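You operate a simulated robot arm through the tools that you are given. There is no shell and no other tool.

You run a simulated robot arm. Do the job below in one go: nothing can be reset, and whatever is moved stays where it is left.

Task
Seat the shell on pallet one's pins and lock both clips.
Fine: raise the locating plate before you seat it and leave it up; chain stays off.
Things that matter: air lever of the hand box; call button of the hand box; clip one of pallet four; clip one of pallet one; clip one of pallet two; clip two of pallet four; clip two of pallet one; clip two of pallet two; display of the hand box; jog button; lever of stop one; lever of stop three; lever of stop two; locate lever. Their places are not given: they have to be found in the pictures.

It is judged by the outcome, as a careful person would: the job done as asked, and still so three seconds after it is handed in. It fails if anything else is knocked over, pushed out of place, dropped, spilled or broken.

Robot
A 6-joint arm with a two-finger gripper, fixed in place. Base frame: the origin is on the floor under the middle of its stand, x ahead of it, y to its left, z up. Lengths are in cm, angles in rad, forces in N, time in s.
It reaches about 157.2 cm from its shoulder. Its first joint turns from -2.897 to 2.897 rad. Payload 2.45 kg.
Tool frame: the origin (TCP) lies between the finger pads and is the grasp point; the fingertips stand 2 cm ahead of it; z points along the fingers, y is the line along which they close. The gripper opens to 14 cm; its body begins 16.8 cm behind the TCP.
Orientation is that of the tool frame in the base frame, as [roll, pitch, yaw] about the fixed x, y, z axes, in that order (R = Rz(yaw) Ry(pitch) Rx(roll)). With the fingers straight down and closing along the base's y, the tool's x points along the base's -x, its y along +y and its z along -z.

Tools
- The arm moves only by the tool arm_command. Its argument "increments" is a list of rows, each a list of 2 entries, a list of its own where there are three numbers: the shift along the tool's x, y, z in cm, then the turn, a rotation vector about the tool's x, y, z in rad. In form: [[[x, y, z], [ax, ay, az]], ...]. A call has 1 to 20 rows; each row is the pose to reach, as a shift and turn from the pose commanded when the call began, along the tool's axes at that moment. "hand" is the gripper command, from -1 (shut) to 1 (fully open), values between in proportion, set as the call begins (left out, the last holds). A row lasts 0.2 s, in which the tool goes at most 5 cm and 0.15 rad; a call with a longer step from one row to the next is refused whole, and so is a gripper value outside its range. A pose out of reach is approached as far as the arm can. The call stops where the force on the tool passes 90 N (or 10 N more than at its start, if that is more) or the arm is blocked; 0.2 s more then pass. Each finger travels about 4.5 cm/s and halts on what it meets, pressing with about 26 N; the grip force reading is that of the motor and also rises with nothing between the fingers. The clock runs only during rows and for 0.2 s after the last one: add rows that repeat a pose to give the fingers time. The reply holds the time, the measured pose of the TCP, the force on the tool along the base axes, the opening and the grip force, in the units named above and with some noise, with the torque about the TCP (base axes, N m) and any sound that the robot's microphone picked up.
- Cameras (640 x 400 px; columns grow to the right, rows downward): "scene" is fixed at [21.88, 64.98, 159.82]; the picture's right is [-0.54, -0.84, 0.00], its down [-0.55, 0.35, -0.76] and it looks along [0.64, -0.41, -0.65] (base axes); focal length 340 px, centre (320, 200). "wrist" rides on the gripper at [7.8, 1.1, -20.9] in the tool frame; the picture's right is [-0.14, 0.99, 0.00], its down [-0.92, -0.13, -0.37] and it looks along [-0.36, -0.05, 0.93] (tool axes); focal length 280 px, centre (320, 200).
- get_image(camera): a new picture of that camera. No time passes.
- locate(camera, pixels): for up to 12 pixels [column, row] of the newest picture of that camera ("zoom" is the newest enlarged one), the place [x, y, z] in the base frame of the surface seen there, good to about 0.2 cm. No time passes.
- inspect(camera, box): a new picture of the part [left, top, right, bottom] of that camera's present view, enlarged. No time passes.
- finish_job(): hands the job in; it is judged then, once.

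Leave the gripper open and the arm clear of the work at the hand-in unless told otherwise.

The tools are called after "Call:" by a JSON object that holds its "api" and its "payload". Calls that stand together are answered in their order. arm_command: Moves the arm, as the interface text tells. Its arguments: {"type":"object","properties":{"increments":{"type":"array","items":{"type":"array"}},"hand":{"type":"number"}},"required":["increments"]} The other tools are called the same way: get_image (camera) takes a picture; locate (camera, pixels) gives the place of the surface under pixels of a picture; inspect (camera, box) takes an enlarged picture of a part of a camera's view; finish_job () hands the job in.

At the start:

```text
t: 0.0
tool_pos: [63.25, 2.33, 120.27]
ee_rot: [3.141, 0.0, -3.14]
wrist_force: [-0.3, 0.0, 0.1]
ft_torque: [0.0, -0.02, 0.03]
opening: 14.02
grasp_force: 0.0
```

scene: 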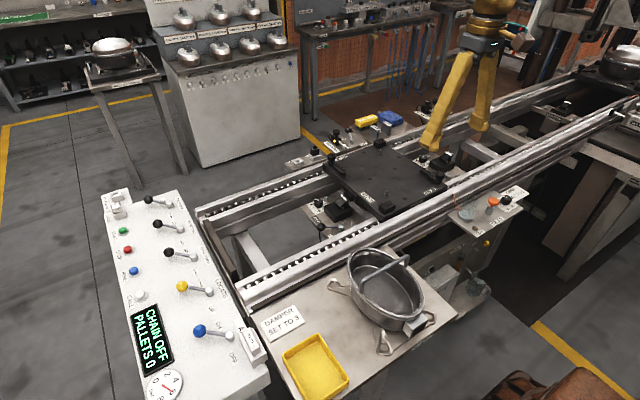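
wrist: 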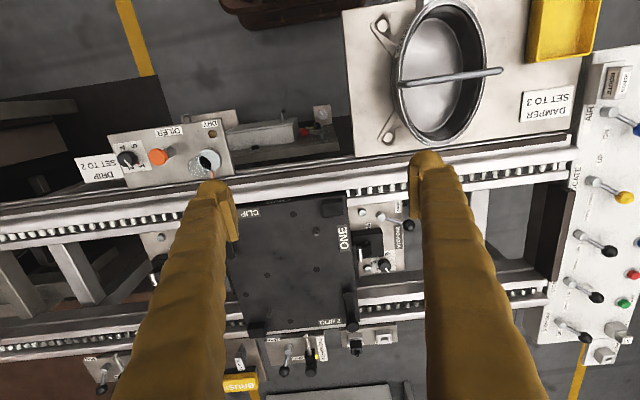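

I see the hand box at lower left of the scene picture, pallet one on the conveyor at about (385,180), and the shell (a pan with a handle bar) at about (385,290). I'll enlarge the parts to read the labels.

Call:
{"api": "inspect", "payload": {"camera": "scene", "box": [90, 180, 290, 400]}}

Call:
{"api": "inspect", "payload": {"camera": "scene", "box": [280, 100, 480, 240]}}

Call:
{"api": "inspect", "payload": {"camera": "wrist", "box": [200, 170, 460, 400]}}

Call:
{"api": "inspect", "payload": {"camera": "scene", "box": [250, 220, 470, 400]}}

```text
1.82 times, centred on (190, 290) of scene
```

zoom: 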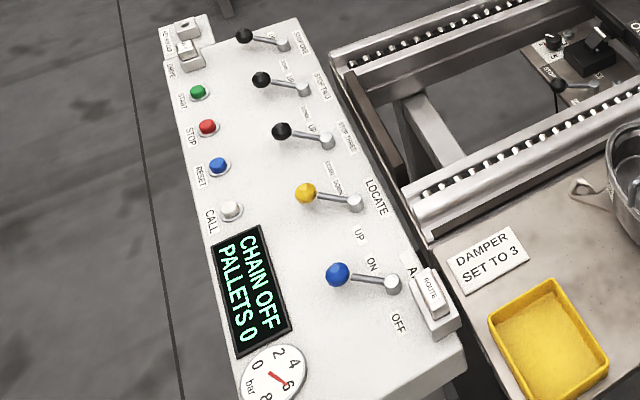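

```text
2.86 times, centred on (380, 170) of scene
```

zoom: 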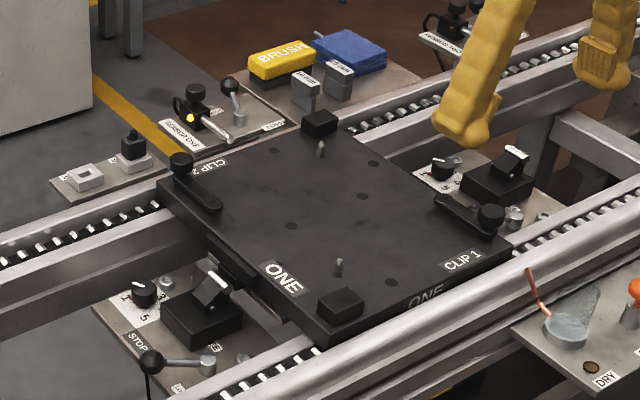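

```text
1.74 times, centred on (330, 285) of wrist
```

zoom: 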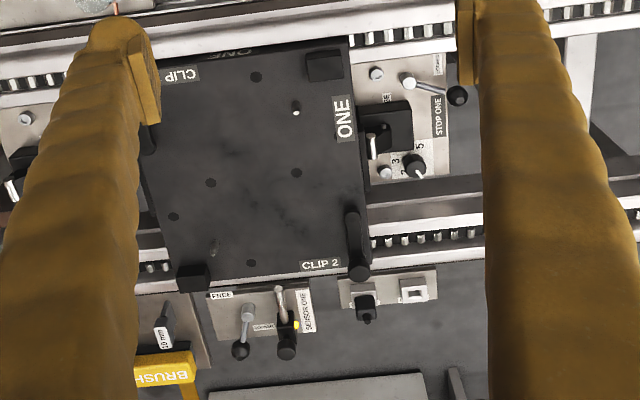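

```text
2.22 times, centred on (360, 310) of scene
```

zoom: 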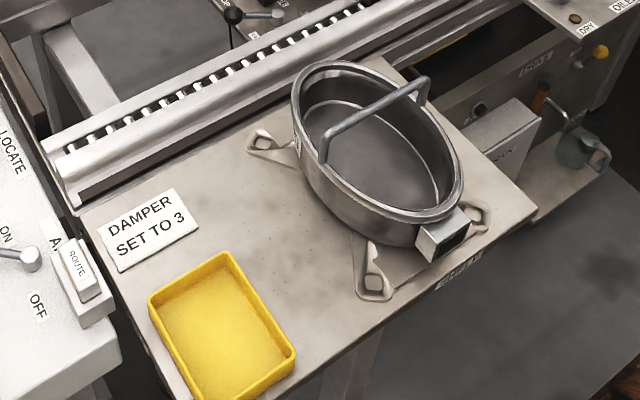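

I'll find the places of the hand box levers and labels with locate in an enlarged picture of the box.

Call:
{"api": "inspect", "payload": {"camera": "scene", "box": [150, 250, 280, 331]}}

Call:
{"api": "inspect", "payload": {"camera": "wrist", "box": [530, 40, 640, 370]}}

```text
4.92 times, centred on (215, 290) of scene
```

zoom: 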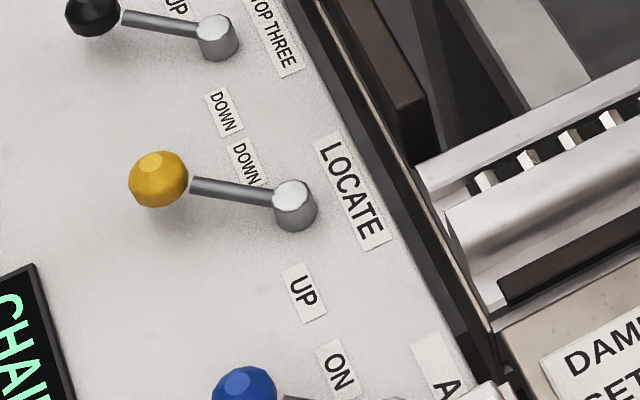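

```text
1.21 times, centred on (585, 205) of wrist
```

zoom: 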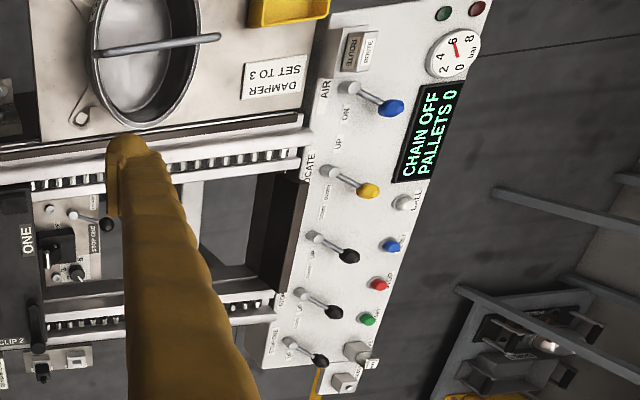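

I'll get base-frame places of the locate lever's boss, knob and labels, the air lever and others from the scene picture.

Call:
{"api": "locate", "payload": {"camera": "scene", "pixels": [[182, 286], [211, 291], [212, 308], [201, 283], [224, 288], [199, 331], [229, 336], [219, 326], [231, 357], [195, 272], [157, 335], [139, 295]]}}

Call:
{"api": "locate", "payload": {"camera": "wrist", "pixels": [[592, 181], [624, 197], [606, 154], [598, 112], [637, 129]]}}

```text
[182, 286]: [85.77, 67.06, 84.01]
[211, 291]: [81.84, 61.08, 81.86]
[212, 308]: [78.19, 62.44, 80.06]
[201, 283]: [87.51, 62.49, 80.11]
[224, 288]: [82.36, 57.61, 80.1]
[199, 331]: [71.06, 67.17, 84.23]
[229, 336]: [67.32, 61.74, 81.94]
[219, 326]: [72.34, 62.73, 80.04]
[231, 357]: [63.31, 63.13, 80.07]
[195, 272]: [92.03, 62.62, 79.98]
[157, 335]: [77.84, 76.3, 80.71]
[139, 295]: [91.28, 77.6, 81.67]
```

```text
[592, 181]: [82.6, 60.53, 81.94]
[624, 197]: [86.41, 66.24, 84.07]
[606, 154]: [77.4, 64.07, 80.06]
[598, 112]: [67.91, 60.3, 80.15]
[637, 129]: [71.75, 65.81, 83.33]
```

The locate lever's boss is at about (82, 61, 82) and its knob at (86, 67, 84), swung to the DOWN side (+x); air lever's knob is on the ON side. Now I'll read the places on the shell and pallet.

Call:
{"api": "locate", "payload": {"camera": "scene", "pixels": [[345, 155], [397, 207], [352, 165], [387, 213], [390, 193], [386, 207], [438, 176], [337, 157], [433, 163], [453, 157], [348, 185], [370, 200]]}}

Call:
{"api": "locate", "payload": {"camera": "scene", "pixels": [[362, 281], [382, 268], [402, 258], [393, 253], [338, 287], [384, 349], [429, 318], [350, 262], [410, 300], [386, 290], [413, 325], [406, 258]]}}

Call:
{"api": "locate", "payload": {"camera": "wrist", "pixels": [[450, 75], [405, 82], [500, 71], [380, 20], [388, 135], [445, 2], [440, 143], [317, 268], [286, 312], [345, 308], [252, 328], [333, 205]]}}

```text
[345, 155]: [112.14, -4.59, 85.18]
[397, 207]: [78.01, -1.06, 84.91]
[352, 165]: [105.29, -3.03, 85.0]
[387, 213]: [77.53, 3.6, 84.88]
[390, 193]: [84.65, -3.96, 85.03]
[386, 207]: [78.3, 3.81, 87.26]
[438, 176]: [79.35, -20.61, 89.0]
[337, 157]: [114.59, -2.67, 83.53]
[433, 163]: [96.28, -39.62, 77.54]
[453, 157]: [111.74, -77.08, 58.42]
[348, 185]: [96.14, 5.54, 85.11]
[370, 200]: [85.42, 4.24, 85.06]
```

```text
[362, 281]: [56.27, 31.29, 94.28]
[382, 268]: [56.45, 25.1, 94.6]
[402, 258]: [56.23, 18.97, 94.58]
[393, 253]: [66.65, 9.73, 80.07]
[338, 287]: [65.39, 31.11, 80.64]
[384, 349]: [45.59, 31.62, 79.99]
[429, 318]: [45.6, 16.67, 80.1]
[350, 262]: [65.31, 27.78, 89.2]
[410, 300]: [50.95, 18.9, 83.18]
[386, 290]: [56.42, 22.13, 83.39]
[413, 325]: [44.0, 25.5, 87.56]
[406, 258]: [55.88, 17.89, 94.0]
```

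```text
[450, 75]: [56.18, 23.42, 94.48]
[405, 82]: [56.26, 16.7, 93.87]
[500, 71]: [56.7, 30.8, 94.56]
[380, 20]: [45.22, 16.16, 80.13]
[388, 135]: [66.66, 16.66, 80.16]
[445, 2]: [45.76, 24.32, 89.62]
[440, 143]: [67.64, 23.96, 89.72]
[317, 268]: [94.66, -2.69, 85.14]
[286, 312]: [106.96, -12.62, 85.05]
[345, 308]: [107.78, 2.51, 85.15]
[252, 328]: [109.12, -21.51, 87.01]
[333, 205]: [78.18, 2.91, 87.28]
```

The shell's bar runs along y at x≈56.3, z≈94.5, with ears near the four corners. I'll look more closely at the shell, the pallet pins, and other seated shells at the right edge for an example.

Call:
{"api": "inspect", "payload": {"camera": "scene", "box": [520, 20, 640, 95]}}

Call:
{"api": "inspect", "payload": {"camera": "scene", "box": [60, 20, 180, 95]}}

Call:
{"api": "inspect", "payload": {"camera": "wrist", "box": [340, 0, 540, 160]}}

Call:
{"api": "inspect", "payload": {"camera": "scene", "box": [320, 130, 470, 225]}}

```text
5.33 times, centred on (580, 58) of scene
```

zoom: 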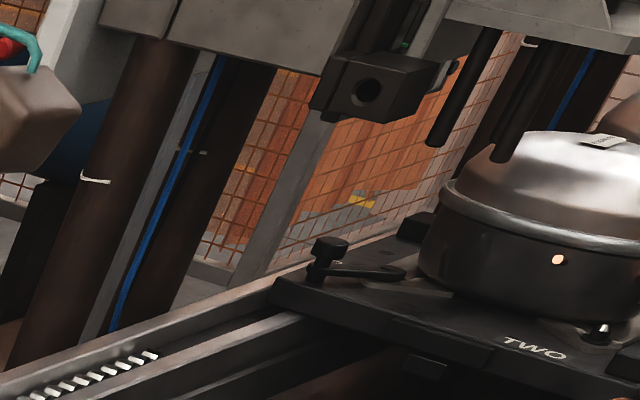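

```text
5.33 times, centred on (120, 58) of scene
```

zoom: 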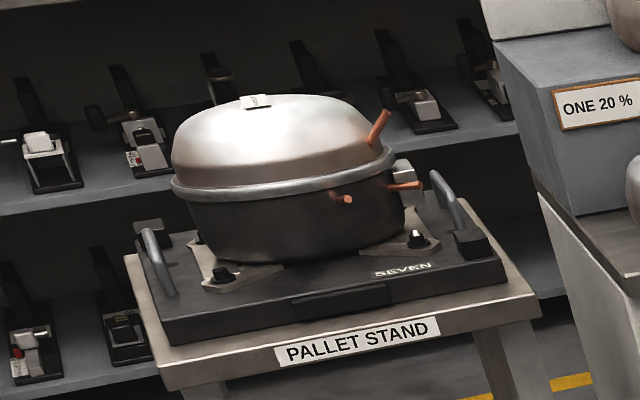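

```text
2.50 times, centred on (440, 80) of wrist
```

zoom: 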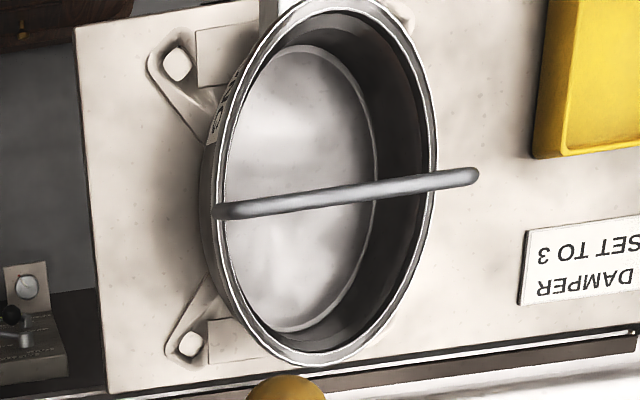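

```text
4.21 times, centred on (395, 178) of scene
```

zoom: 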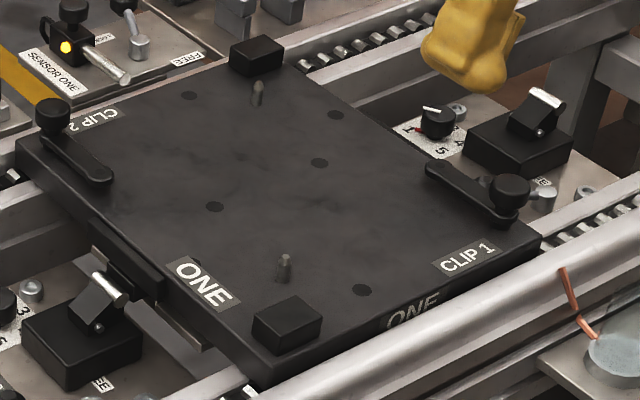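

Next I want the neighbours of the locate lever (stop three's knob, buttons) and the pallet's pins and clips from the scene picture.

Call:
{"api": "locate", "payload": {"camera": "scene", "pixels": [[168, 253], [192, 257], [158, 224], [141, 297], [134, 271], [180, 222], [205, 335], [248, 345]]}}

Call:
{"api": "locate", "payload": {"camera": "zoom", "pixels": [[284, 257], [258, 86], [283, 270], [258, 98], [53, 105], [102, 173], [508, 188], [437, 170], [285, 312], [255, 48], [270, 378], [18, 150]]}}

```text
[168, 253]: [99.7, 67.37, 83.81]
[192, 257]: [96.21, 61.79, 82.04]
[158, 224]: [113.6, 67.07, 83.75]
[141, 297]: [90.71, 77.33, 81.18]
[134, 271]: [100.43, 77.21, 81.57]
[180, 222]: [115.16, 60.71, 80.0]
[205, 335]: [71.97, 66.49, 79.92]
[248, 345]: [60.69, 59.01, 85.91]
```

```text
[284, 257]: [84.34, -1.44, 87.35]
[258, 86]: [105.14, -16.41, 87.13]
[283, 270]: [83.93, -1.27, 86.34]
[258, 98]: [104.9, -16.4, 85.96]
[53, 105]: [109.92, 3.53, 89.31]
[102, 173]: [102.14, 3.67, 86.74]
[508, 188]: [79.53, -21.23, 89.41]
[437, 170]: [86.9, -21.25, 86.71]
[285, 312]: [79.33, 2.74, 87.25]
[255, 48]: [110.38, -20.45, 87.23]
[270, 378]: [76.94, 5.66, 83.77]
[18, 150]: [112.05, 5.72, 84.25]
```

Pins of pallet one: (84.1, −1.4) and (105, −16.4), tops at z≈87.3; ear holes of the shell have the same spacing. First the locating plate: I'll shut the fingers and move to above the free spot on the +x side of the locate knob (about x 92.5, y 66.5), staying high at z≈105.

Call:
{"api": "arm_command", "payload": {"increments": [[[-1.83, 4.01, 0.95], [0, 0, 0]], [[-3.66, 8.02, 1.91], [0, 0, 0]], [[-5.48, 12.03, 2.86], [0, 0, 0]], [[-7.31, 16.04, 3.82], [0, 0, 0]], [[-9.14, 20.05, 4.77], [0, 0, 0]], [[-10.97, 24.06, 5.73], [0, 0, 0]], [[-12.8, 28.07, 6.68], [0, 0, 0]], [[-14.63, 32.09, 7.64], [0, 0, 0]], [[-16.45, 36.1, 8.59], [0, 0, 0]], [[-18.28, 40.11, 9.54], [0, 0, 0]], [[-20.11, 44.12, 10.5], [0, 0, 0]], [[-21.94, 48.13, 11.45], [0, 0, 0]], [[-23.77, 52.14, 12.41], [0, 0, 0]], [[-25.59, 56.15, 13.36], [0, 0, 0]], [[-27.42, 60.16, 14.32], [0, 0, 0]], [[-29.25, 64.17, 15.27], [0, 0, 0]], [[-29.25, 64.17, 15.27], [0, 0, 0]]], "hand": -1}}

```text
t: 3.6
tool_pos: [92.29, 66.68, 105.02]
ee_rot: [3.141, 0.0, 3.141]
wrist_force: [0.2, 0.5, 0.8]
ft_torque: [0.04, 0.0, -0.02]
opening: 0.02
grasp_force: 25.8
```

The arm is at (92.3, 66.7, 105) with the fingers shut. I'll look from both cameras to check the finger size against the gap between the knobs.

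Call:
{"api": "get_image", "payload": {"camera": "scene"}}

Call:
{"api": "get_image", "payload": {"camera": "wrist"}}

```text
taken
```

scene: 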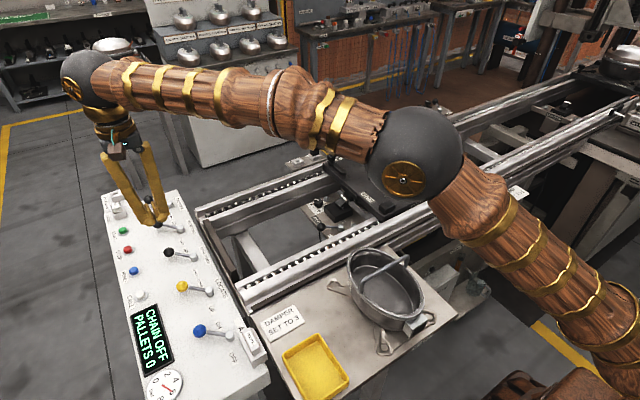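

```text
taken
```

wrist: 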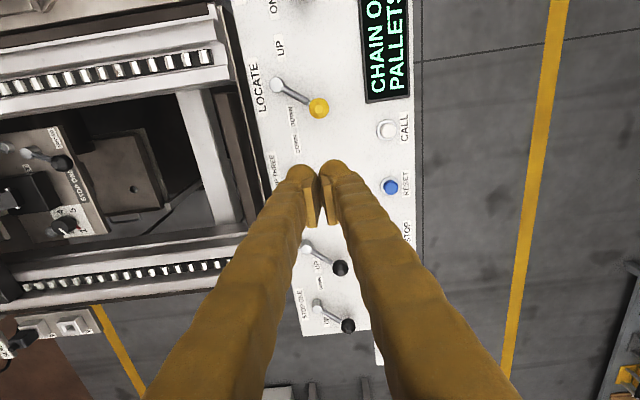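

The fingers' tips sit between the yellow locate knob (319,107) and stop three's lever with about 3 cm each side. I'll lower straight down to TCP z≈84 (tips ≈82, panel at 80).

Call:
{"api": "arm_command", "payload": {"increments": [[[0, 0, 4], [0, 0, 0]], [[0, 0, 8], [0, 0, 0]], [[0, 0, 12], [0, 0, 0]], [[0, 0, 15], [0, 0, 0]], [[0, 0, 18], [0, 0, 0]], [[0, 0, 19.5], [0, 0, 0]], [[0, 0, 21], [0, 0, 0]], [[0, 0, 21], [0, 0, 0]]], "hand": -1}}

```text
t: 5.4
tool_pos: [92.53, 66.47, 84.01]
ee_rot: [-3.141, 0.0, 3.139]
wrist_force: [-0.4, 0.4, -0.5]
ft_torque: [0.0, 0.02, -0.01]
opening: 0.0
grasp_force: 26.8
```

No contact. I'll check the picture at this height before pushing.

Call:
{"api": "get_image", "payload": {"camera": "wrist"}}

Call:
{"api": "inspect", "payload": {"camera": "scene", "box": [90, 180, 290, 400]}}

```text
taken
```

wrist: 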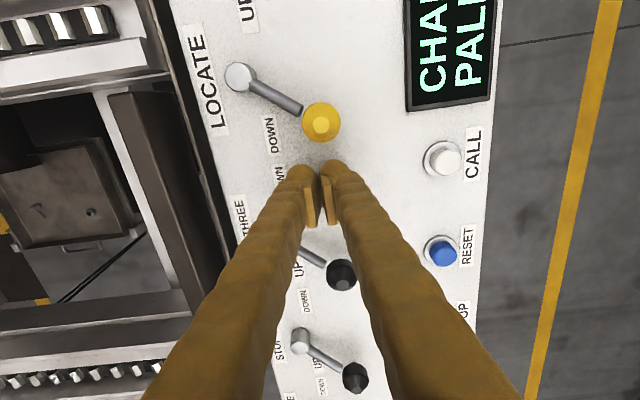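

```text
1.82 times, centred on (190, 290) of scene
```

zoom: 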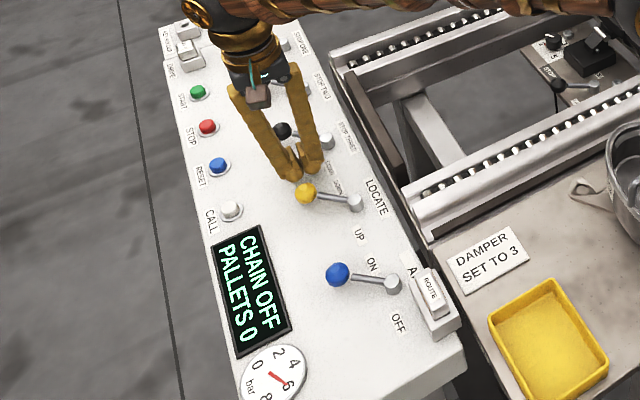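

The finger tips stand just behind (on the +x side of) the yellow knob. I'll push toward −x (tool +x) in small steps, 9 cm first, and watch the force.

Call:
{"api": "arm_command", "payload": {"increments": [[[1, 0, 0], [0, 0, 0]], [[2, 0, 0], [0, 0, 0]], [[3, 0, 0], [0, 0, 0]], [[4, 0, 0], [0, 0, 0]], [[5, 0, 0], [0, 0, 0]], [[6, 0, 0], [0, 0, 0]], [[7, 0, 0], [0, 0, 0]], [[8, 0, 0], [0, 0, 0]], [[9, 0, 0], [0, 0, 0]]], "hand": -1}}

Call:
{"api": "get_image", "payload": {"camera": "wrist"}}

```text
t: 7.4
tool_pos: [83.41, 66.49, 84.05]
ee_rot: [3.141, 0.001, 3.14]
wrist_force: [1.8, -0.5, 1.0]
ft_torque: [-0.01, 0.0, 0.03]
opening: 0.02
grasp_force: 26.2
```

```text
taken
```

wrist: 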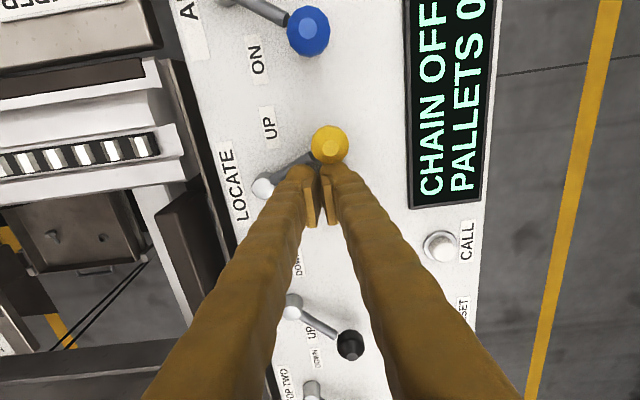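

The lever follows with about 2 N and is past its middle. I'll go on by small steps until it meets its UP end.

Call:
{"api": "arm_command", "payload": {"increments": [[[0.5, 0, 0], [0, 0, 0]], [[1, 0, 0], [0, 0, 0]], [[1.5, 0, 0], [0, 0, 0]], [[2, 0, 0], [0, 0, 0]], [[2.5, 0, 0], [0, 0, 0]]], "hand": -1}}

Call:
{"api": "get_image", "payload": {"camera": "wrist"}}

Call:
{"api": "get_image", "payload": {"camera": "scene"}}

```text
t: 8.4
tool_pos: [82.51, 66.25, 84.61]
ee_rot: [3.135, 0.016, 3.138]
wrist_force: [15.0, 3.0, 3.0]
ft_torque: [0.13, -0.11, -0.17]
opening: 0.0
grasp_force: 29.5
stopped in row 4: the force on the tool passed its limit at 100 N (the readings are from after the stop); the commanded pose is now the measured one
```

```text
taken
```

wrist: 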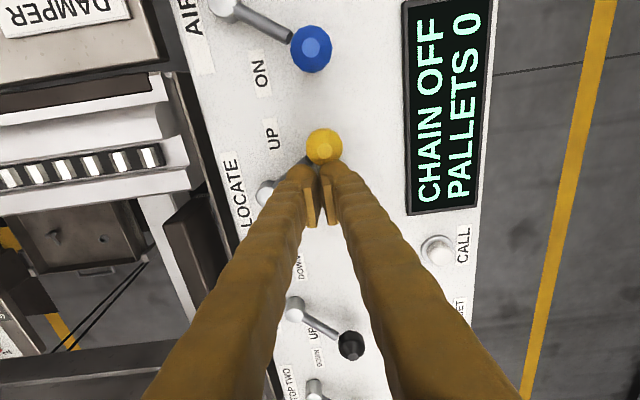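

```text
taken
```

scene: 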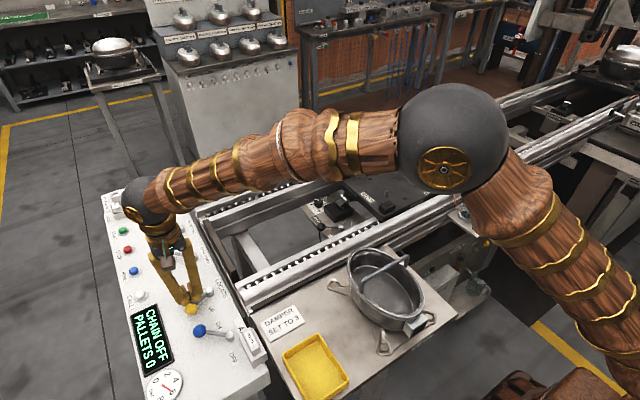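

It met the end stop (the force jumped, and the arm halted). I'll back off 2 cm toward +x and rise to look at the lever's final position.

Call:
{"api": "arm_command", "payload": {"increments": [[[-1, 0, 0], [0, 0, 0]], [[-2.5, 0, 0], [0, 0, 0]], [[-2.5, 0, -4], [0, 0, 0]], [[-2.5, 0, -8], [0, 0, 0]], [[-2.5, 0, -12.5], [0, 0, 0]], [[-2.5, 0, -17], [0, 0, 0]], [[-2.5, 0, -21], [0, 0, 0]], [[-2.5, 0, -21], [0, 0, 0]]], "hand": -1}}

Call:
{"api": "get_image", "payload": {"camera": "wrist"}}

Call:
{"api": "get_image", "payload": {"camera": "scene"}}

```text
t: 10.2
tool_pos: [84.64, 66.05, 105.79]
ee_rot: [3.133, 0.013, 3.138]
wrist_force: [0.5, -0.1, 0.1]
ft_torque: [0.0, 0.0, 0.0]
opening: 0.0
grasp_force: 29.4
```

```text
taken
```

wrist: 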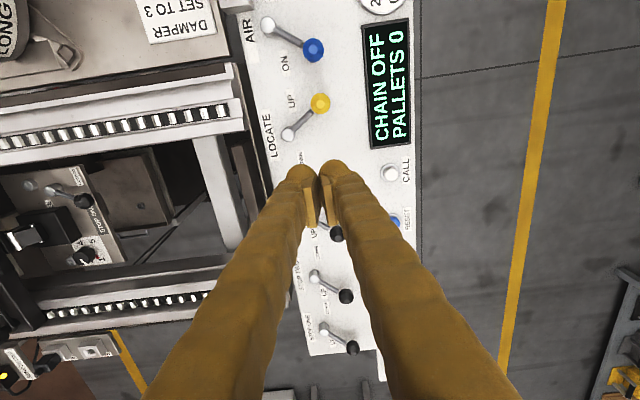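

```text
taken
```

scene: 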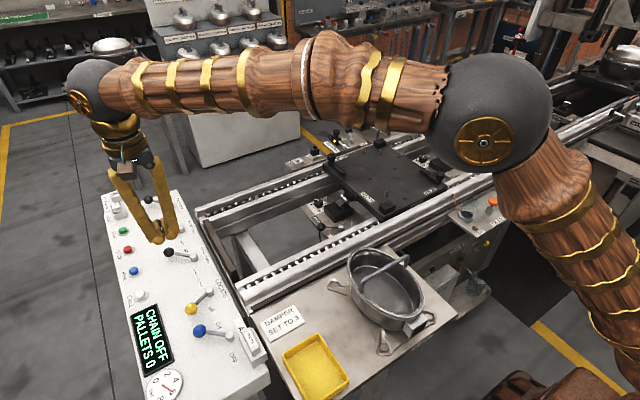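

The locate lever now points to UP (knob at about (320,103) in the wrist picture), all other levers are unchanged. Let me check whether the pallet rose.

Call:
{"api": "inspect", "payload": {"camera": "scene", "box": [300, 120, 460, 220]}}

Call:
{"api": "locate", "payload": {"camera": "scene", "pixels": [[370, 200], [352, 165], [390, 193], [387, 206], [332, 157], [386, 192], [384, 150]]}}

```text
4.00 times, centred on (380, 170) of scene
```

zoom: 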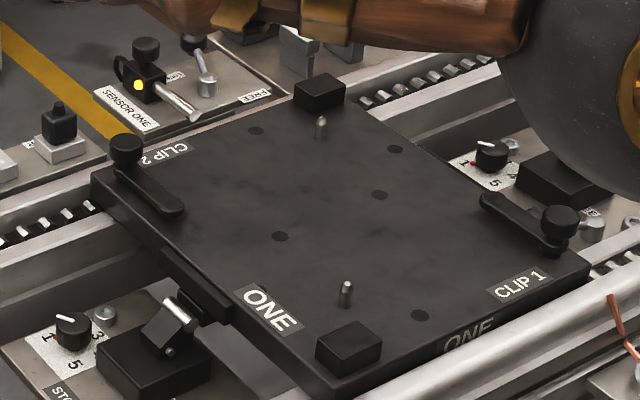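

```text
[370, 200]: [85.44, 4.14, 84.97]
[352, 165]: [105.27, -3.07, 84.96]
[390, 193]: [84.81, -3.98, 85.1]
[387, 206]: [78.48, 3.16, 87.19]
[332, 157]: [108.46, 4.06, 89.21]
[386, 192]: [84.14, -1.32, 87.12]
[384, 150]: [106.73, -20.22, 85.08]
```

The pallet top still reads z≈85. I'll check the gauge, display and the grey plate seen between the rails at (135,190) in the wrist picture.

Call:
{"api": "inspect", "payload": {"camera": "scene", "box": [120, 290, 250, 400]}}

Call:
{"api": "locate", "payload": {"camera": "wrist", "pixels": [[135, 190], [25, 240], [60, 250], [80, 130], [289, 135], [320, 103], [270, 25], [313, 48]]}}

Call:
{"api": "inspect", "payload": {"camera": "wrist", "box": [0, 140, 200, 340]}}

```text
3.64 times, centred on (185, 345) of scene
```

zoom: 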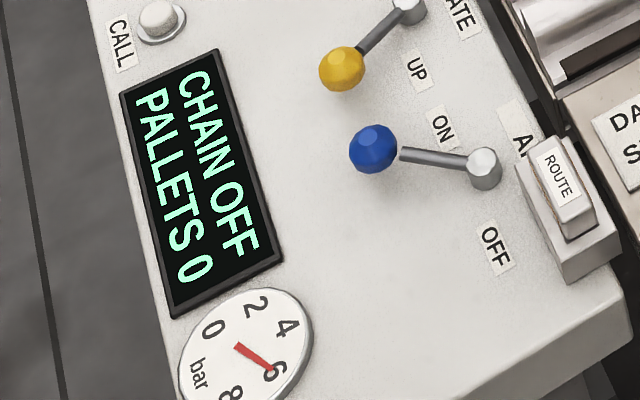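

```text
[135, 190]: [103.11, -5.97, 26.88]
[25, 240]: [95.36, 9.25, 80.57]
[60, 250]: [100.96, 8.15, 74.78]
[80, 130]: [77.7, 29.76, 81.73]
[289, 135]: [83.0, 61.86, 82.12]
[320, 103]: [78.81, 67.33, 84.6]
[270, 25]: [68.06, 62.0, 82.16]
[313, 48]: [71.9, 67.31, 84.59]
```

```text
2.00 times, centred on (100, 240) of wrist
```

zoom: 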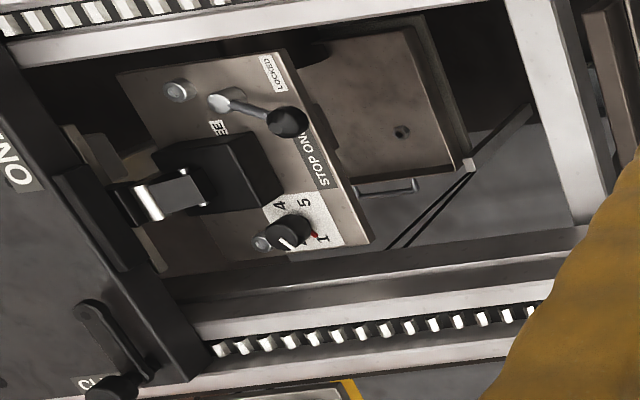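

Air is on at 6 bar and the lever is at UP. I'll take the same enlarged view of the pallet as before to compare what changed under the pallet's edge.

Call:
{"api": "inspect", "payload": {"camera": "scene", "box": [320, 130, 470, 225]}}

Call:
{"api": "locate", "payload": {"camera": "zoom", "pixels": [[284, 257], [283, 270], [53, 105], [102, 173], [285, 312], [200, 215], [100, 270]]}}

```text
4.21 times, centred on (395, 178) of scene
```

zoom: 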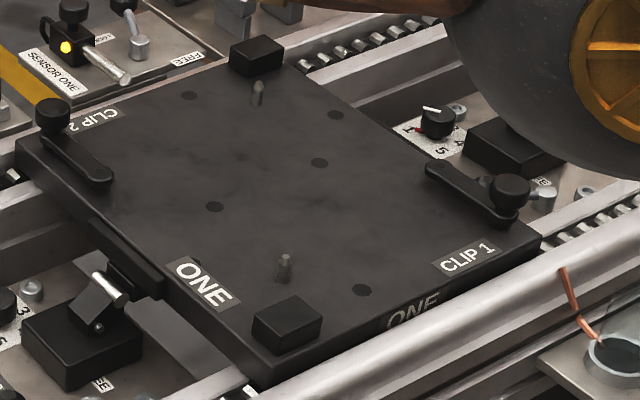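

```text
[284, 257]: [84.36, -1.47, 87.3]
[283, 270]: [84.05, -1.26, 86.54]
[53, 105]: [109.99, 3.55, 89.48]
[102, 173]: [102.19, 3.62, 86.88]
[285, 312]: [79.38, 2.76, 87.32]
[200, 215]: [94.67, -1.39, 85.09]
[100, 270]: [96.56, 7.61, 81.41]
```

The locating plate's edge that showed under the pallet's side at (150,310) before is now hidden, raised up against the pallet: the plate is up. Next I rise a bit, straighten the slight tilt left from the push, and open the fingers.

Call:
{"api": "arm_command", "payload": {"increments": [[[0, 0, -3], [0.0086, 0.013, -0.0036]], [[0, 0, -6], [0.0086, 0.013, -0.0036]], [[0, 0, -6], [0.0086, 0.013, -0.0036]]], "hand": -1}}

```text
t: 11.0
tool_pos: [84.41, 66.15, 111.46]
ee_rot: [-3.141, -0.002, 3.141]
wrist_force: [-0.1, -0.1, -1.0]
ft_torque: [-0.02, -0.02, 0.01]
opening: 0.0
grasp_force: 29.5
```

Straight again. Now I travel to above the shell's bar at about (56.3, 24, 116), turning the tool −90° about its axis so the fingers close along x, and opening the gripper.

Call:
{"api": "arm_command", "payload": {"increments": [[[2.555, -3.832, -0.41], [0, 0, -0.1428]], [[5.11, -7.664, -0.82], [0, 0, -0.2856]], [[7.665, -11.495, -1.23], [0, 0, -0.4284]], [[10.22, -15.327, -1.64], [0, 0, -0.5712]], [[12.775, -19.159, -2.05], [0, 0, -0.714]], [[15.33, -22.99, -2.45], [0, 0, -0.8568]], [[17.88, -26.82, -2.86], [0, 0, -0.9996]], [[20.44, -30.65, -3.27], [0, 0, -1.1424]], [[22.99, -34.49, -3.68], [0, 0, -1.2852]], [[25.55, -38.32, -4.09], [0, 0, -1.428]], [[28.1, -42.15, -4.5], [0, 0, -1.5708]], [[28.1, -42.15, -4.5], [0, 0, -1.5708]]], "hand": 1}}

Call:
{"api": "get_image", "payload": {"camera": "wrist"}}

Call:
{"api": "get_image", "payload": {"camera": "scene"}}

```text
t: 13.6
tool_pos: [56.36, 24.15, 116.12]
ee_rot: [3.14, -0.003, -1.571]
wrist_force: [-0.5, 0.0, 0.9]
ft_torque: [-0.02, 0.04, -0.02]
opening: 14.0
grasp_force: 0.0
```

```text
taken
```

wrist: 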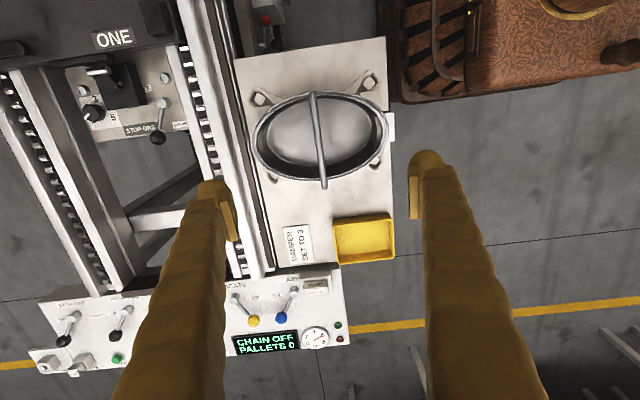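

```text
taken
```

scene: 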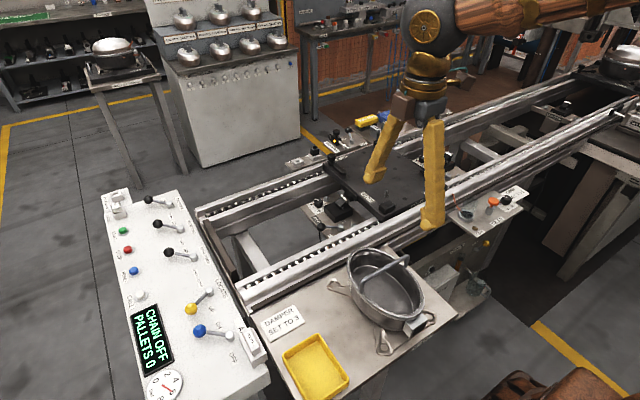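

All four ears and the bar are visible. I'll enlarge and locate the holes, bar and rim.

Call:
{"api": "inspect", "payload": {"camera": "wrist", "box": [230, 55, 410, 200]}}

```text
2.76 times, centred on (320, 128) of wrist
```

zoom: 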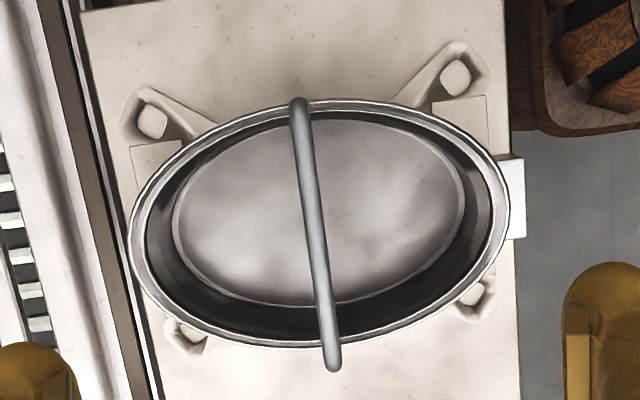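

Call:
{"api": "locate", "payload": {"camera": "zoom", "pixels": [[153, 122], [456, 77], [474, 292], [188, 335], [300, 106], [316, 238], [331, 362], [138, 118], [172, 124], [450, 60], [133, 230], [510, 215]]}}

Call:
{"api": "inspect", "payload": {"camera": "scene", "box": [320, 230, 450, 370]}}

```text
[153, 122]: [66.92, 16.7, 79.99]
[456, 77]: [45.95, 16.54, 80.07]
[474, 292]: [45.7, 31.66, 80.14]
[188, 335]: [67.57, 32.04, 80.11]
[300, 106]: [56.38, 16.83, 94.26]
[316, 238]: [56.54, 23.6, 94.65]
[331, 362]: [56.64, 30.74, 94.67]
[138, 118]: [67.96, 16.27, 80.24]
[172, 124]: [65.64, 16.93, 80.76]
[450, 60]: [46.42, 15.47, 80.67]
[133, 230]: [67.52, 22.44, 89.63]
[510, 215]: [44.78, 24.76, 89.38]
```

```text
2.86 times, centred on (385, 300) of scene
```

zoom: 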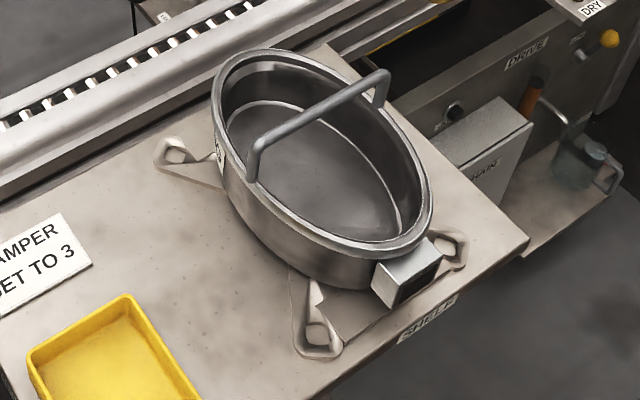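

Holes of the ears sit around (66.9, 16.6), (46.0, 16.5), (45.8, 31.6), so the shell's centre is about (56.4, 24.1), no noticeable turn; bar centre is x≈56.5, z≈94. I'll narrow the fingers to about 7 cm and lower over the bar to TCP z≈94.

Call:
{"api": "arm_command", "payload": {"increments": [[[0, -0.15, 4], [0, 0, 0]], [[0, -0.15, 8], [0, 0, 0]], [[0, -0.15, 12], [0, 0, 0]], [[0, -0.15, 15], [0, 0, 0]], [[0, -0.15, 17.5], [0, 0, 0]], [[0, -0.15, 19.5], [0, 0, 0]], [[0, -0.15, 21], [0, 0, 0]], [[0, -0.15, 22.3], [0, 0, 0]], [[0, -0.15, 22.3], [0, 0, 0]]], "hand": 0}}

Call:
{"api": "get_image", "payload": {"camera": "wrist"}}

Call:
{"api": "inspect", "payload": {"camera": "scene", "box": [300, 180, 500, 380]}}

```text
t: 15.6
tool_pos: [56.64, 24.07, 93.92]
ee_rot: [-3.141, -0.002, -1.57]
wrist_force: [0.0, -0.7, 0.9]
ft_torque: [0.04, -0.01, -0.02]
opening: 7.02
grasp_force: 0.1
```

```text
taken
```

wrist: 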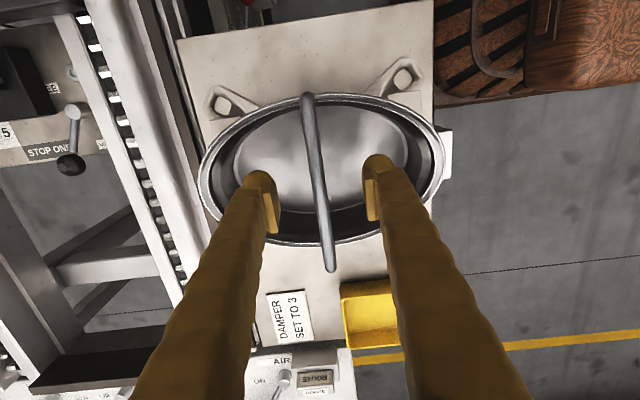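

```text
2.00 times, centred on (400, 280) of scene
```

zoom: 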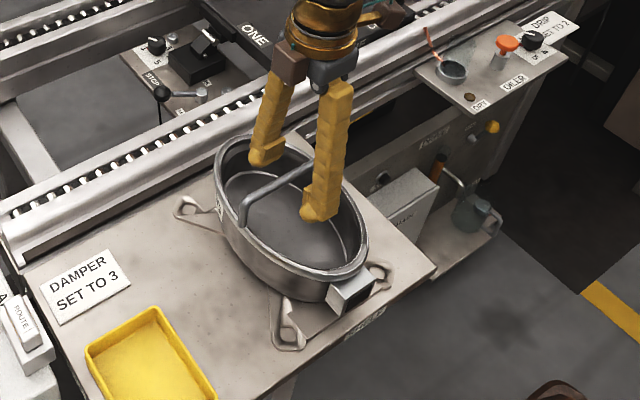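

The fingers stand on both sides of the bar at its middle. I'll close and give them time.

Call:
{"api": "arm_command", "payload": {"increments": [[[0, 0, 0], [0, 0, 0]], [[0, 0, 0], [0, 0, 0]], [[0, 0, 0], [0, 0, 0]], [[0, 0, 0], [0, 0, 0]], [[0, 0, 0], [0, 0, 0]], [[0, 0, 0], [0, 0, 0]], [[0, 0, 0], [0, 0, 0]]], "hand": -1}}

Call:
{"api": "inspect", "payload": {"camera": "wrist", "box": [170, 40, 470, 280]}}

```text
t: 17.2
tool_pos: [56.66, 23.89, 93.88]
ee_rot: [3.138, -0.003, -1.571]
wrist_force: [-5.9, 0.7, -0.7]
ft_torque: [0.02, 0.01, -0.09]
opening: 0.61
grasp_force: 26.2
```

```text
1.67 times, centred on (320, 160) of wrist
```

zoom: 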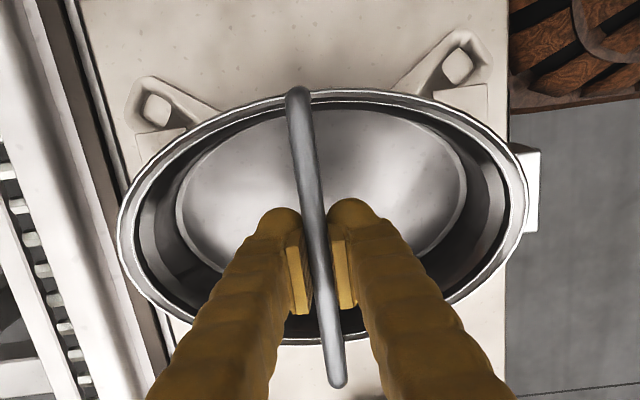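

The bar is gripped (opening 0.6, 26 N). Before lifting I'll read the hole centres relative to the TCP in this close view.

Call:
{"api": "locate", "payload": {"camera": "zoom", "pixels": [[156, 109], [457, 65], [140, 108], [172, 110], [156, 95], [157, 123], [443, 65], [471, 65], [457, 50], [457, 80], [134, 100], [484, 62]]}}

```text
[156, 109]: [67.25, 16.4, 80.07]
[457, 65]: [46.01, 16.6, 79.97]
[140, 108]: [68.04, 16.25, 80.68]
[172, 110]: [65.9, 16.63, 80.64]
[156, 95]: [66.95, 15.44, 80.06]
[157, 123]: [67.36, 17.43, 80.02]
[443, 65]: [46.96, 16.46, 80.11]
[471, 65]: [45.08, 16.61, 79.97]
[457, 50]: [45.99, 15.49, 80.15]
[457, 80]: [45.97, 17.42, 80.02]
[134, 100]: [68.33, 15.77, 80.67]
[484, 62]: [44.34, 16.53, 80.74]
```

Hole centres: about (67.0, 16.45) and (46.0, 16.5), so the shell's middle is within 0.1 cm of the TCP. I'll lift slowly 3 cm straight up and check that it hangs level.

Call:
{"api": "arm_command", "payload": {"increments": [[[0, 0, -0.5], [0, 0, 0]], [[0, 0, -1], [0, 0, 0]], [[0, 0, -1.5], [0, 0, 0]], [[0, 0, -2], [0, 0, 0]], [[0, 0, -3], [0, 0, 0]], [[0, 0, -3], [0, 0, 0]]], "hand": -1}}

Call:
{"api": "get_image", "payload": {"camera": "wrist"}}

Call:
{"api": "inspect", "payload": {"camera": "scene", "box": [300, 180, 500, 380]}}

```text
t: 18.6
tool_pos: [56.58, 23.91, 96.95]
ee_rot: [3.141, -0.002, -1.57]
wrist_force: [0.3, -0.2, 0.3]
ft_torque: [0.03, 0.01, 0.0]
opening: 0.0
grasp_force: 25.7
```

```text
taken
```

wrist: 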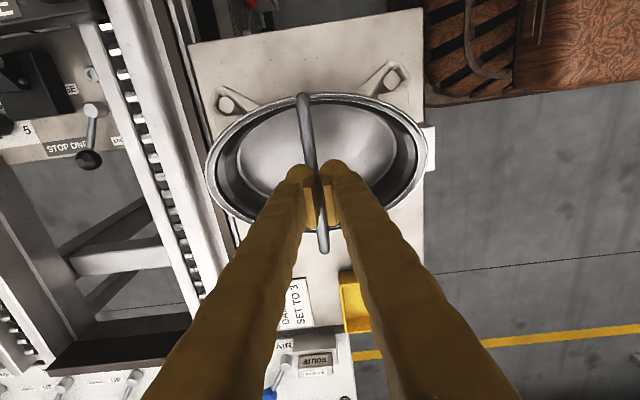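

```text
2.00 times, centred on (400, 280) of scene
```

zoom: 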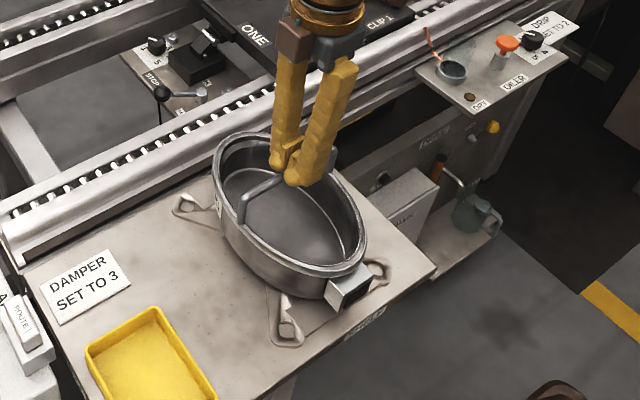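

The opening went to 0 and the shell stayed on the table: the bar slipped out of the fingers. I'll enlarge the view to see how the bar stands to the pads and check that the shell has not moved.

Call:
{"api": "inspect", "payload": {"camera": "wrist", "box": [270, 140, 370, 270]}}

Call:
{"api": "inspect", "payload": {"camera": "scene", "box": [390, 180, 500, 290]}}

Call:
{"api": "locate", "payload": {"camera": "wrist", "pixels": [[305, 115], [310, 145], [323, 245], [228, 104], [391, 79]]}}

```text
3.08 times, centred on (320, 205) of wrist
```

zoom: 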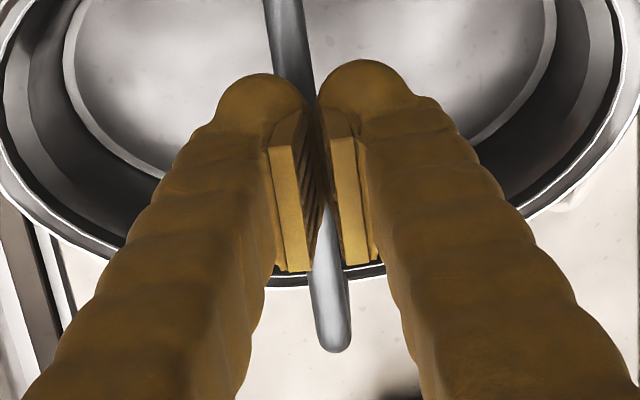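

```text
3.64 times, centred on (445, 235) of scene
```

zoom: 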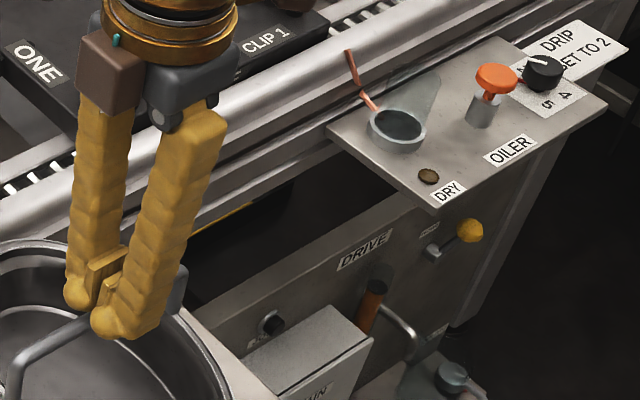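

```text
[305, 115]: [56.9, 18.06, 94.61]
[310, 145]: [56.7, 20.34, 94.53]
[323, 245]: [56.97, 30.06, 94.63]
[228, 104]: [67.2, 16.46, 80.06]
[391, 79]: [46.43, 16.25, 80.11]
```

The bar now sits below the closed fingers; the shell shifted about 0.3 cm in x only. I'll measure where the pads really are relative to the TCP.

Call:
{"api": "inspect", "payload": {"camera": "wrist", "box": [270, 140, 370, 270]}}

Call:
{"api": "locate", "payload": {"camera": "zoom", "pixels": [[283, 155], [297, 265], [342, 145], [358, 258], [290, 115], [345, 115], [315, 160], [322, 235], [262, 80], [365, 65], [285, 30], [335, 330]]}}

Call:
{"api": "inspect", "payload": {"camera": "scene", "box": [395, 230, 465, 290]}}

```text
3.08 times, centred on (320, 205) of wrist
```

zoom: 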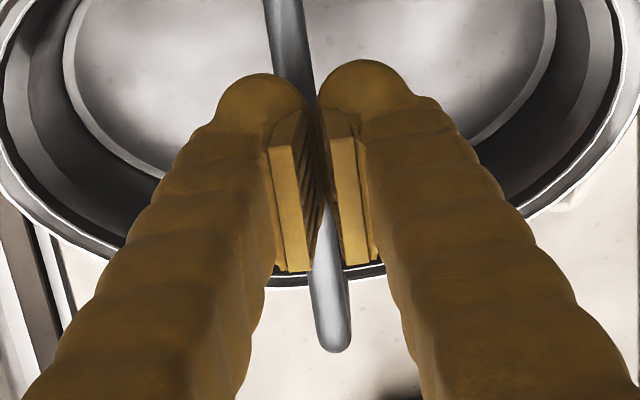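

```text
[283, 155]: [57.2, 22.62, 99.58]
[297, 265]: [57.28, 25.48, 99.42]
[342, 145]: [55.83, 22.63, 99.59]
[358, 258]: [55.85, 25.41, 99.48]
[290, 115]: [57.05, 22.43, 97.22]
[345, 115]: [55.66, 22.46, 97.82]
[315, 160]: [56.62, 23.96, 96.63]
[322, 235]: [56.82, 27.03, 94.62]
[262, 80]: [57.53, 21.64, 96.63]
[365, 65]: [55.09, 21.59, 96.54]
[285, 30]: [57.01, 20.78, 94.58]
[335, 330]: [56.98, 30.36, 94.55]
```

```text
6.67 times, centred on (430, 260) of scene
```

zoom: 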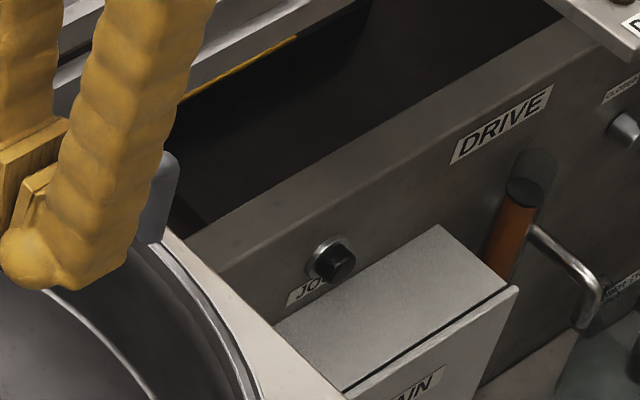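

The pads converge toward the tips (gap ≈0 at the tips, ≈0.8 cm at the pads' top, which is 2.6 cm above the TCP), and the plain pinch slid off the bar. A safer hold is to close the fingers under the bar so that it rests on the pads' top ledges. I'll open to 7 cm and lower to TCP z≈91, moving 0.3 cm to +x to centre on the bar.

Call:
{"api": "arm_command", "payload": {"increments": [[[0, 0, -0.5], [0, 0, 0]], [[0, -0.15, -0.5], [0, 0, 0]], [[0, -0.3, -0.5], [0, 0, 0]], [[0, -0.3, -0.5], [0, 0, 0]], [[0, -0.3, -0.5], [0, 0, 0]], [[0, -0.3, 1], [0, 0, 0]], [[0, -0.3, 2.5], [0, 0, 0]], [[0, -0.3, 4], [0, 0, 0]], [[0, -0.3, 5], [0, 0, 0]], [[0, -0.3, 6], [0, 0, 0]], [[0, -0.3, 6], [0, 0, 0]]], "hand": 0}}

Call:
{"api": "get_image", "payload": {"camera": "wrist"}}

Call:
{"api": "inspect", "payload": {"camera": "scene", "box": [340, 180, 480, 340]}}

```text
t: 21.0
tool_pos: [57.0, 23.9, 90.67]
ee_rot: [3.14, -0.002, -1.57]
wrist_force: [1.0, 0.0, -0.1]
ft_torque: [-0.02, -0.01, -0.01]
opening: 7.0
grasp_force: 0.0
```

```text
taken
```

wrist: 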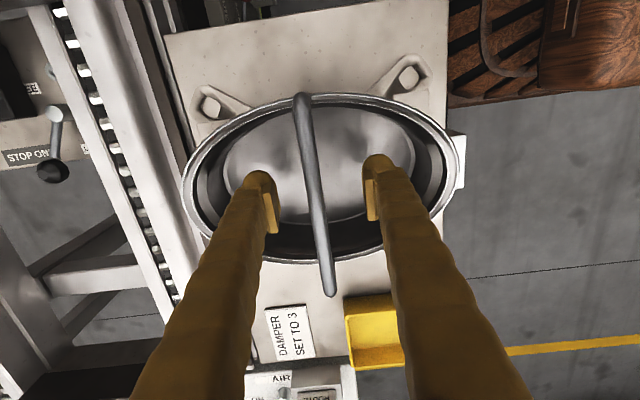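

```text
2.50 times, centred on (410, 260) of scene
```

zoom: 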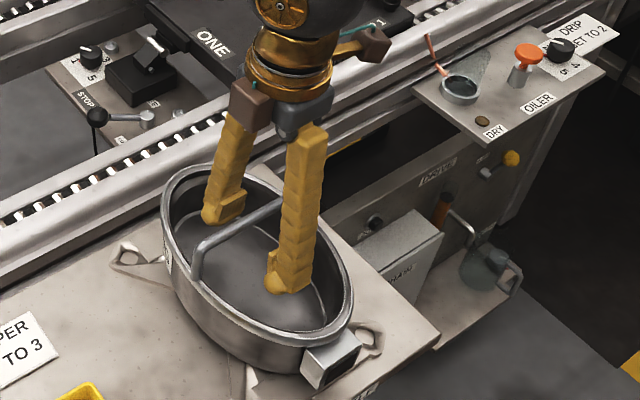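

The fingers are inside the shell's mouth, straddling the bar with the pads below it. I'll close them under the bar.

Call:
{"api": "arm_command", "payload": {"increments": [[[0, 0, 0], [0, 0, 0]], [[0, 0, 0], [0, 0, 0]], [[0, 0, 0], [0, 0, 0]], [[0, 0, 0], [0, 0, 0]], [[0, 0, 0], [0, 0, 0]], [[0, 0, 0], [0, 0, 0]], [[0, 0, 0], [0, 0, 0]]], "hand": -1}}

Call:
{"api": "inspect", "payload": {"camera": "wrist", "box": [240, 120, 400, 320]}}

Call:
{"api": "inspect", "payload": {"camera": "scene", "box": [360, 230, 460, 330]}}

```text
t: 22.6
tool_pos: [56.89, 23.86, 90.71]
ee_rot: [3.14, -0.003, -1.572]
wrist_force: [-0.2, 0.9, 0.6]
ft_torque: [0.03, 0.01, 0.01]
opening: 0.01
grasp_force: 26.0
```

```text
2.00 times, centred on (320, 220) of wrist
```

zoom: 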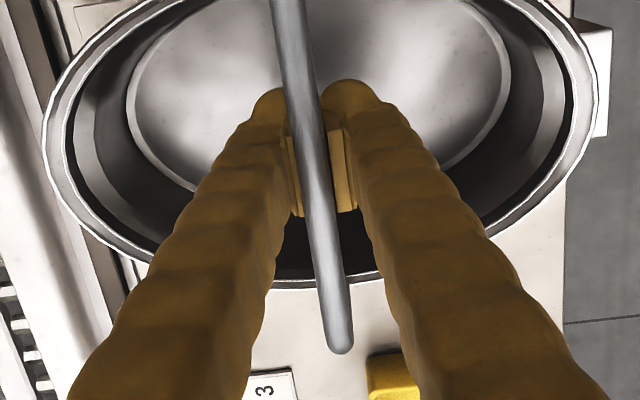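

```text
4.00 times, centred on (410, 280) of scene
```

zoom: 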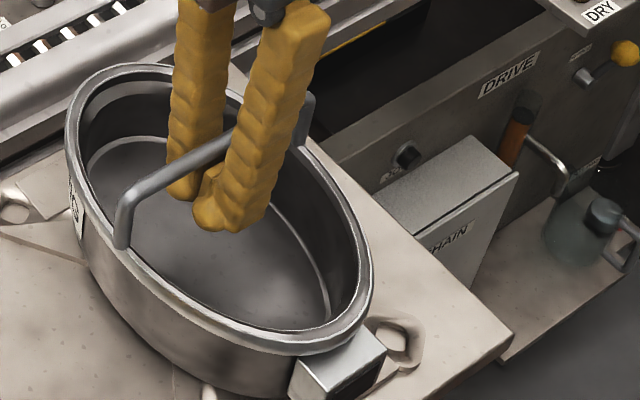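

The fingers are fully shut beneath the bar, which lies in the crotch above the pads. I'll lift 2 cm slowly and check weight and level.

Call:
{"api": "arm_command", "payload": {"increments": [[[0, 0, -0.3], [0, 0, 0]], [[0, 0, -0.6], [0, 0, 0]], [[0, 0, -0.9], [0, 0, 0]], [[0, 0, -1.2], [0, 0, 0]], [[0, 0, -1.6], [0, 0, 0]], [[0, 0, -2], [0, 0, 0]], [[0, 0, -2.5], [0, 0, 0]], [[0, 0, -2.5], [0, 0, 0]]], "hand": -1}}

Call:
{"api": "get_image", "payload": {"camera": "wrist"}}

Call:
{"api": "inspect", "payload": {"camera": "scene", "box": [320, 180, 500, 370]}}

```text
t: 24.4
tool_pos: [56.8, 23.99, 93.37]
ee_rot: [3.14, -0.002, -1.571]
wrist_force: [-0.2, 0.3, -16.2]
ft_torque: [0.0, -0.05, 0.02]
opening: 0.61
grasp_force: 26.3
```

```text
taken
```

wrist: 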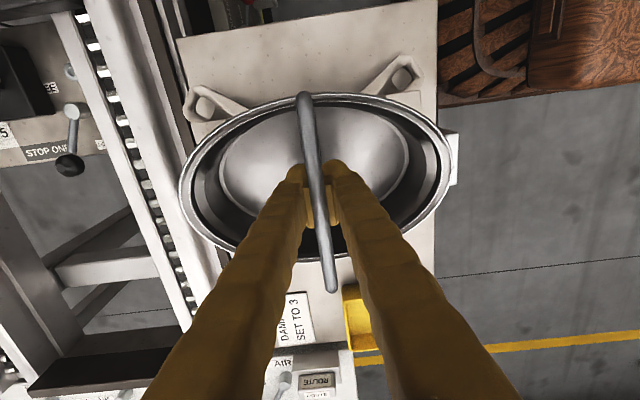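

```text
2.11 times, centred on (410, 275) of scene
```

zoom: 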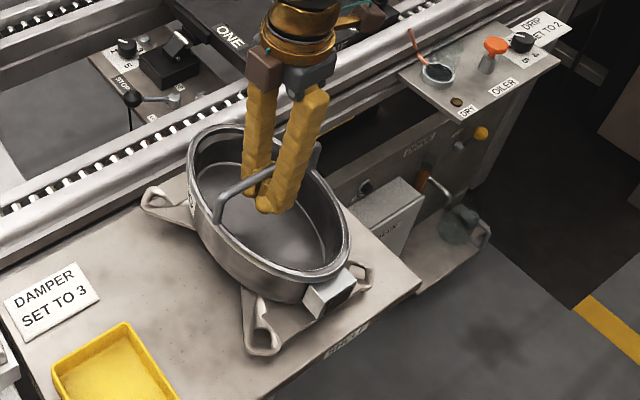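

The tool carries about 16 N, so the shell is off the table. But the opening reads 0.61, so I'll check the bar's height against the TCP to see whether it is sliding.

Call:
{"api": "locate", "payload": {"camera": "wrist", "pixels": [[305, 110], [309, 145], [330, 270], [324, 235], [206, 106], [402, 76], [313, 180], [320, 215]]}}

Call:
{"api": "inspect", "payload": {"camera": "wrist", "box": [270, 140, 370, 270]}}

```text
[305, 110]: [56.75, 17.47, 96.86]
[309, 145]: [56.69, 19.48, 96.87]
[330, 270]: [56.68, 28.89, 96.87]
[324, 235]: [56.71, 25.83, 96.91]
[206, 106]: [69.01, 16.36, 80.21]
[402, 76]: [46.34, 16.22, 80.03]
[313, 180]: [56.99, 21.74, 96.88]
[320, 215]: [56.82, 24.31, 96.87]
```

```text
3.08 times, centred on (320, 205) of wrist
```

zoom: 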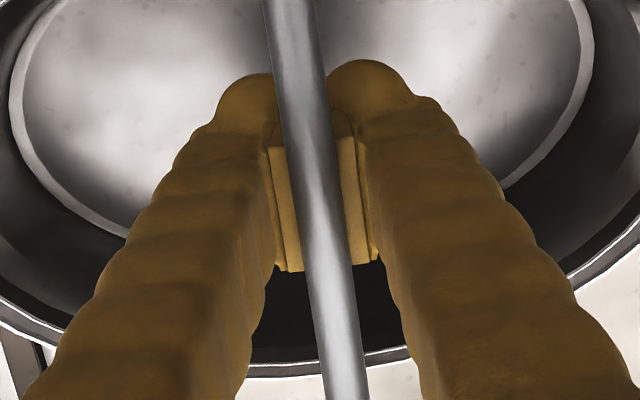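

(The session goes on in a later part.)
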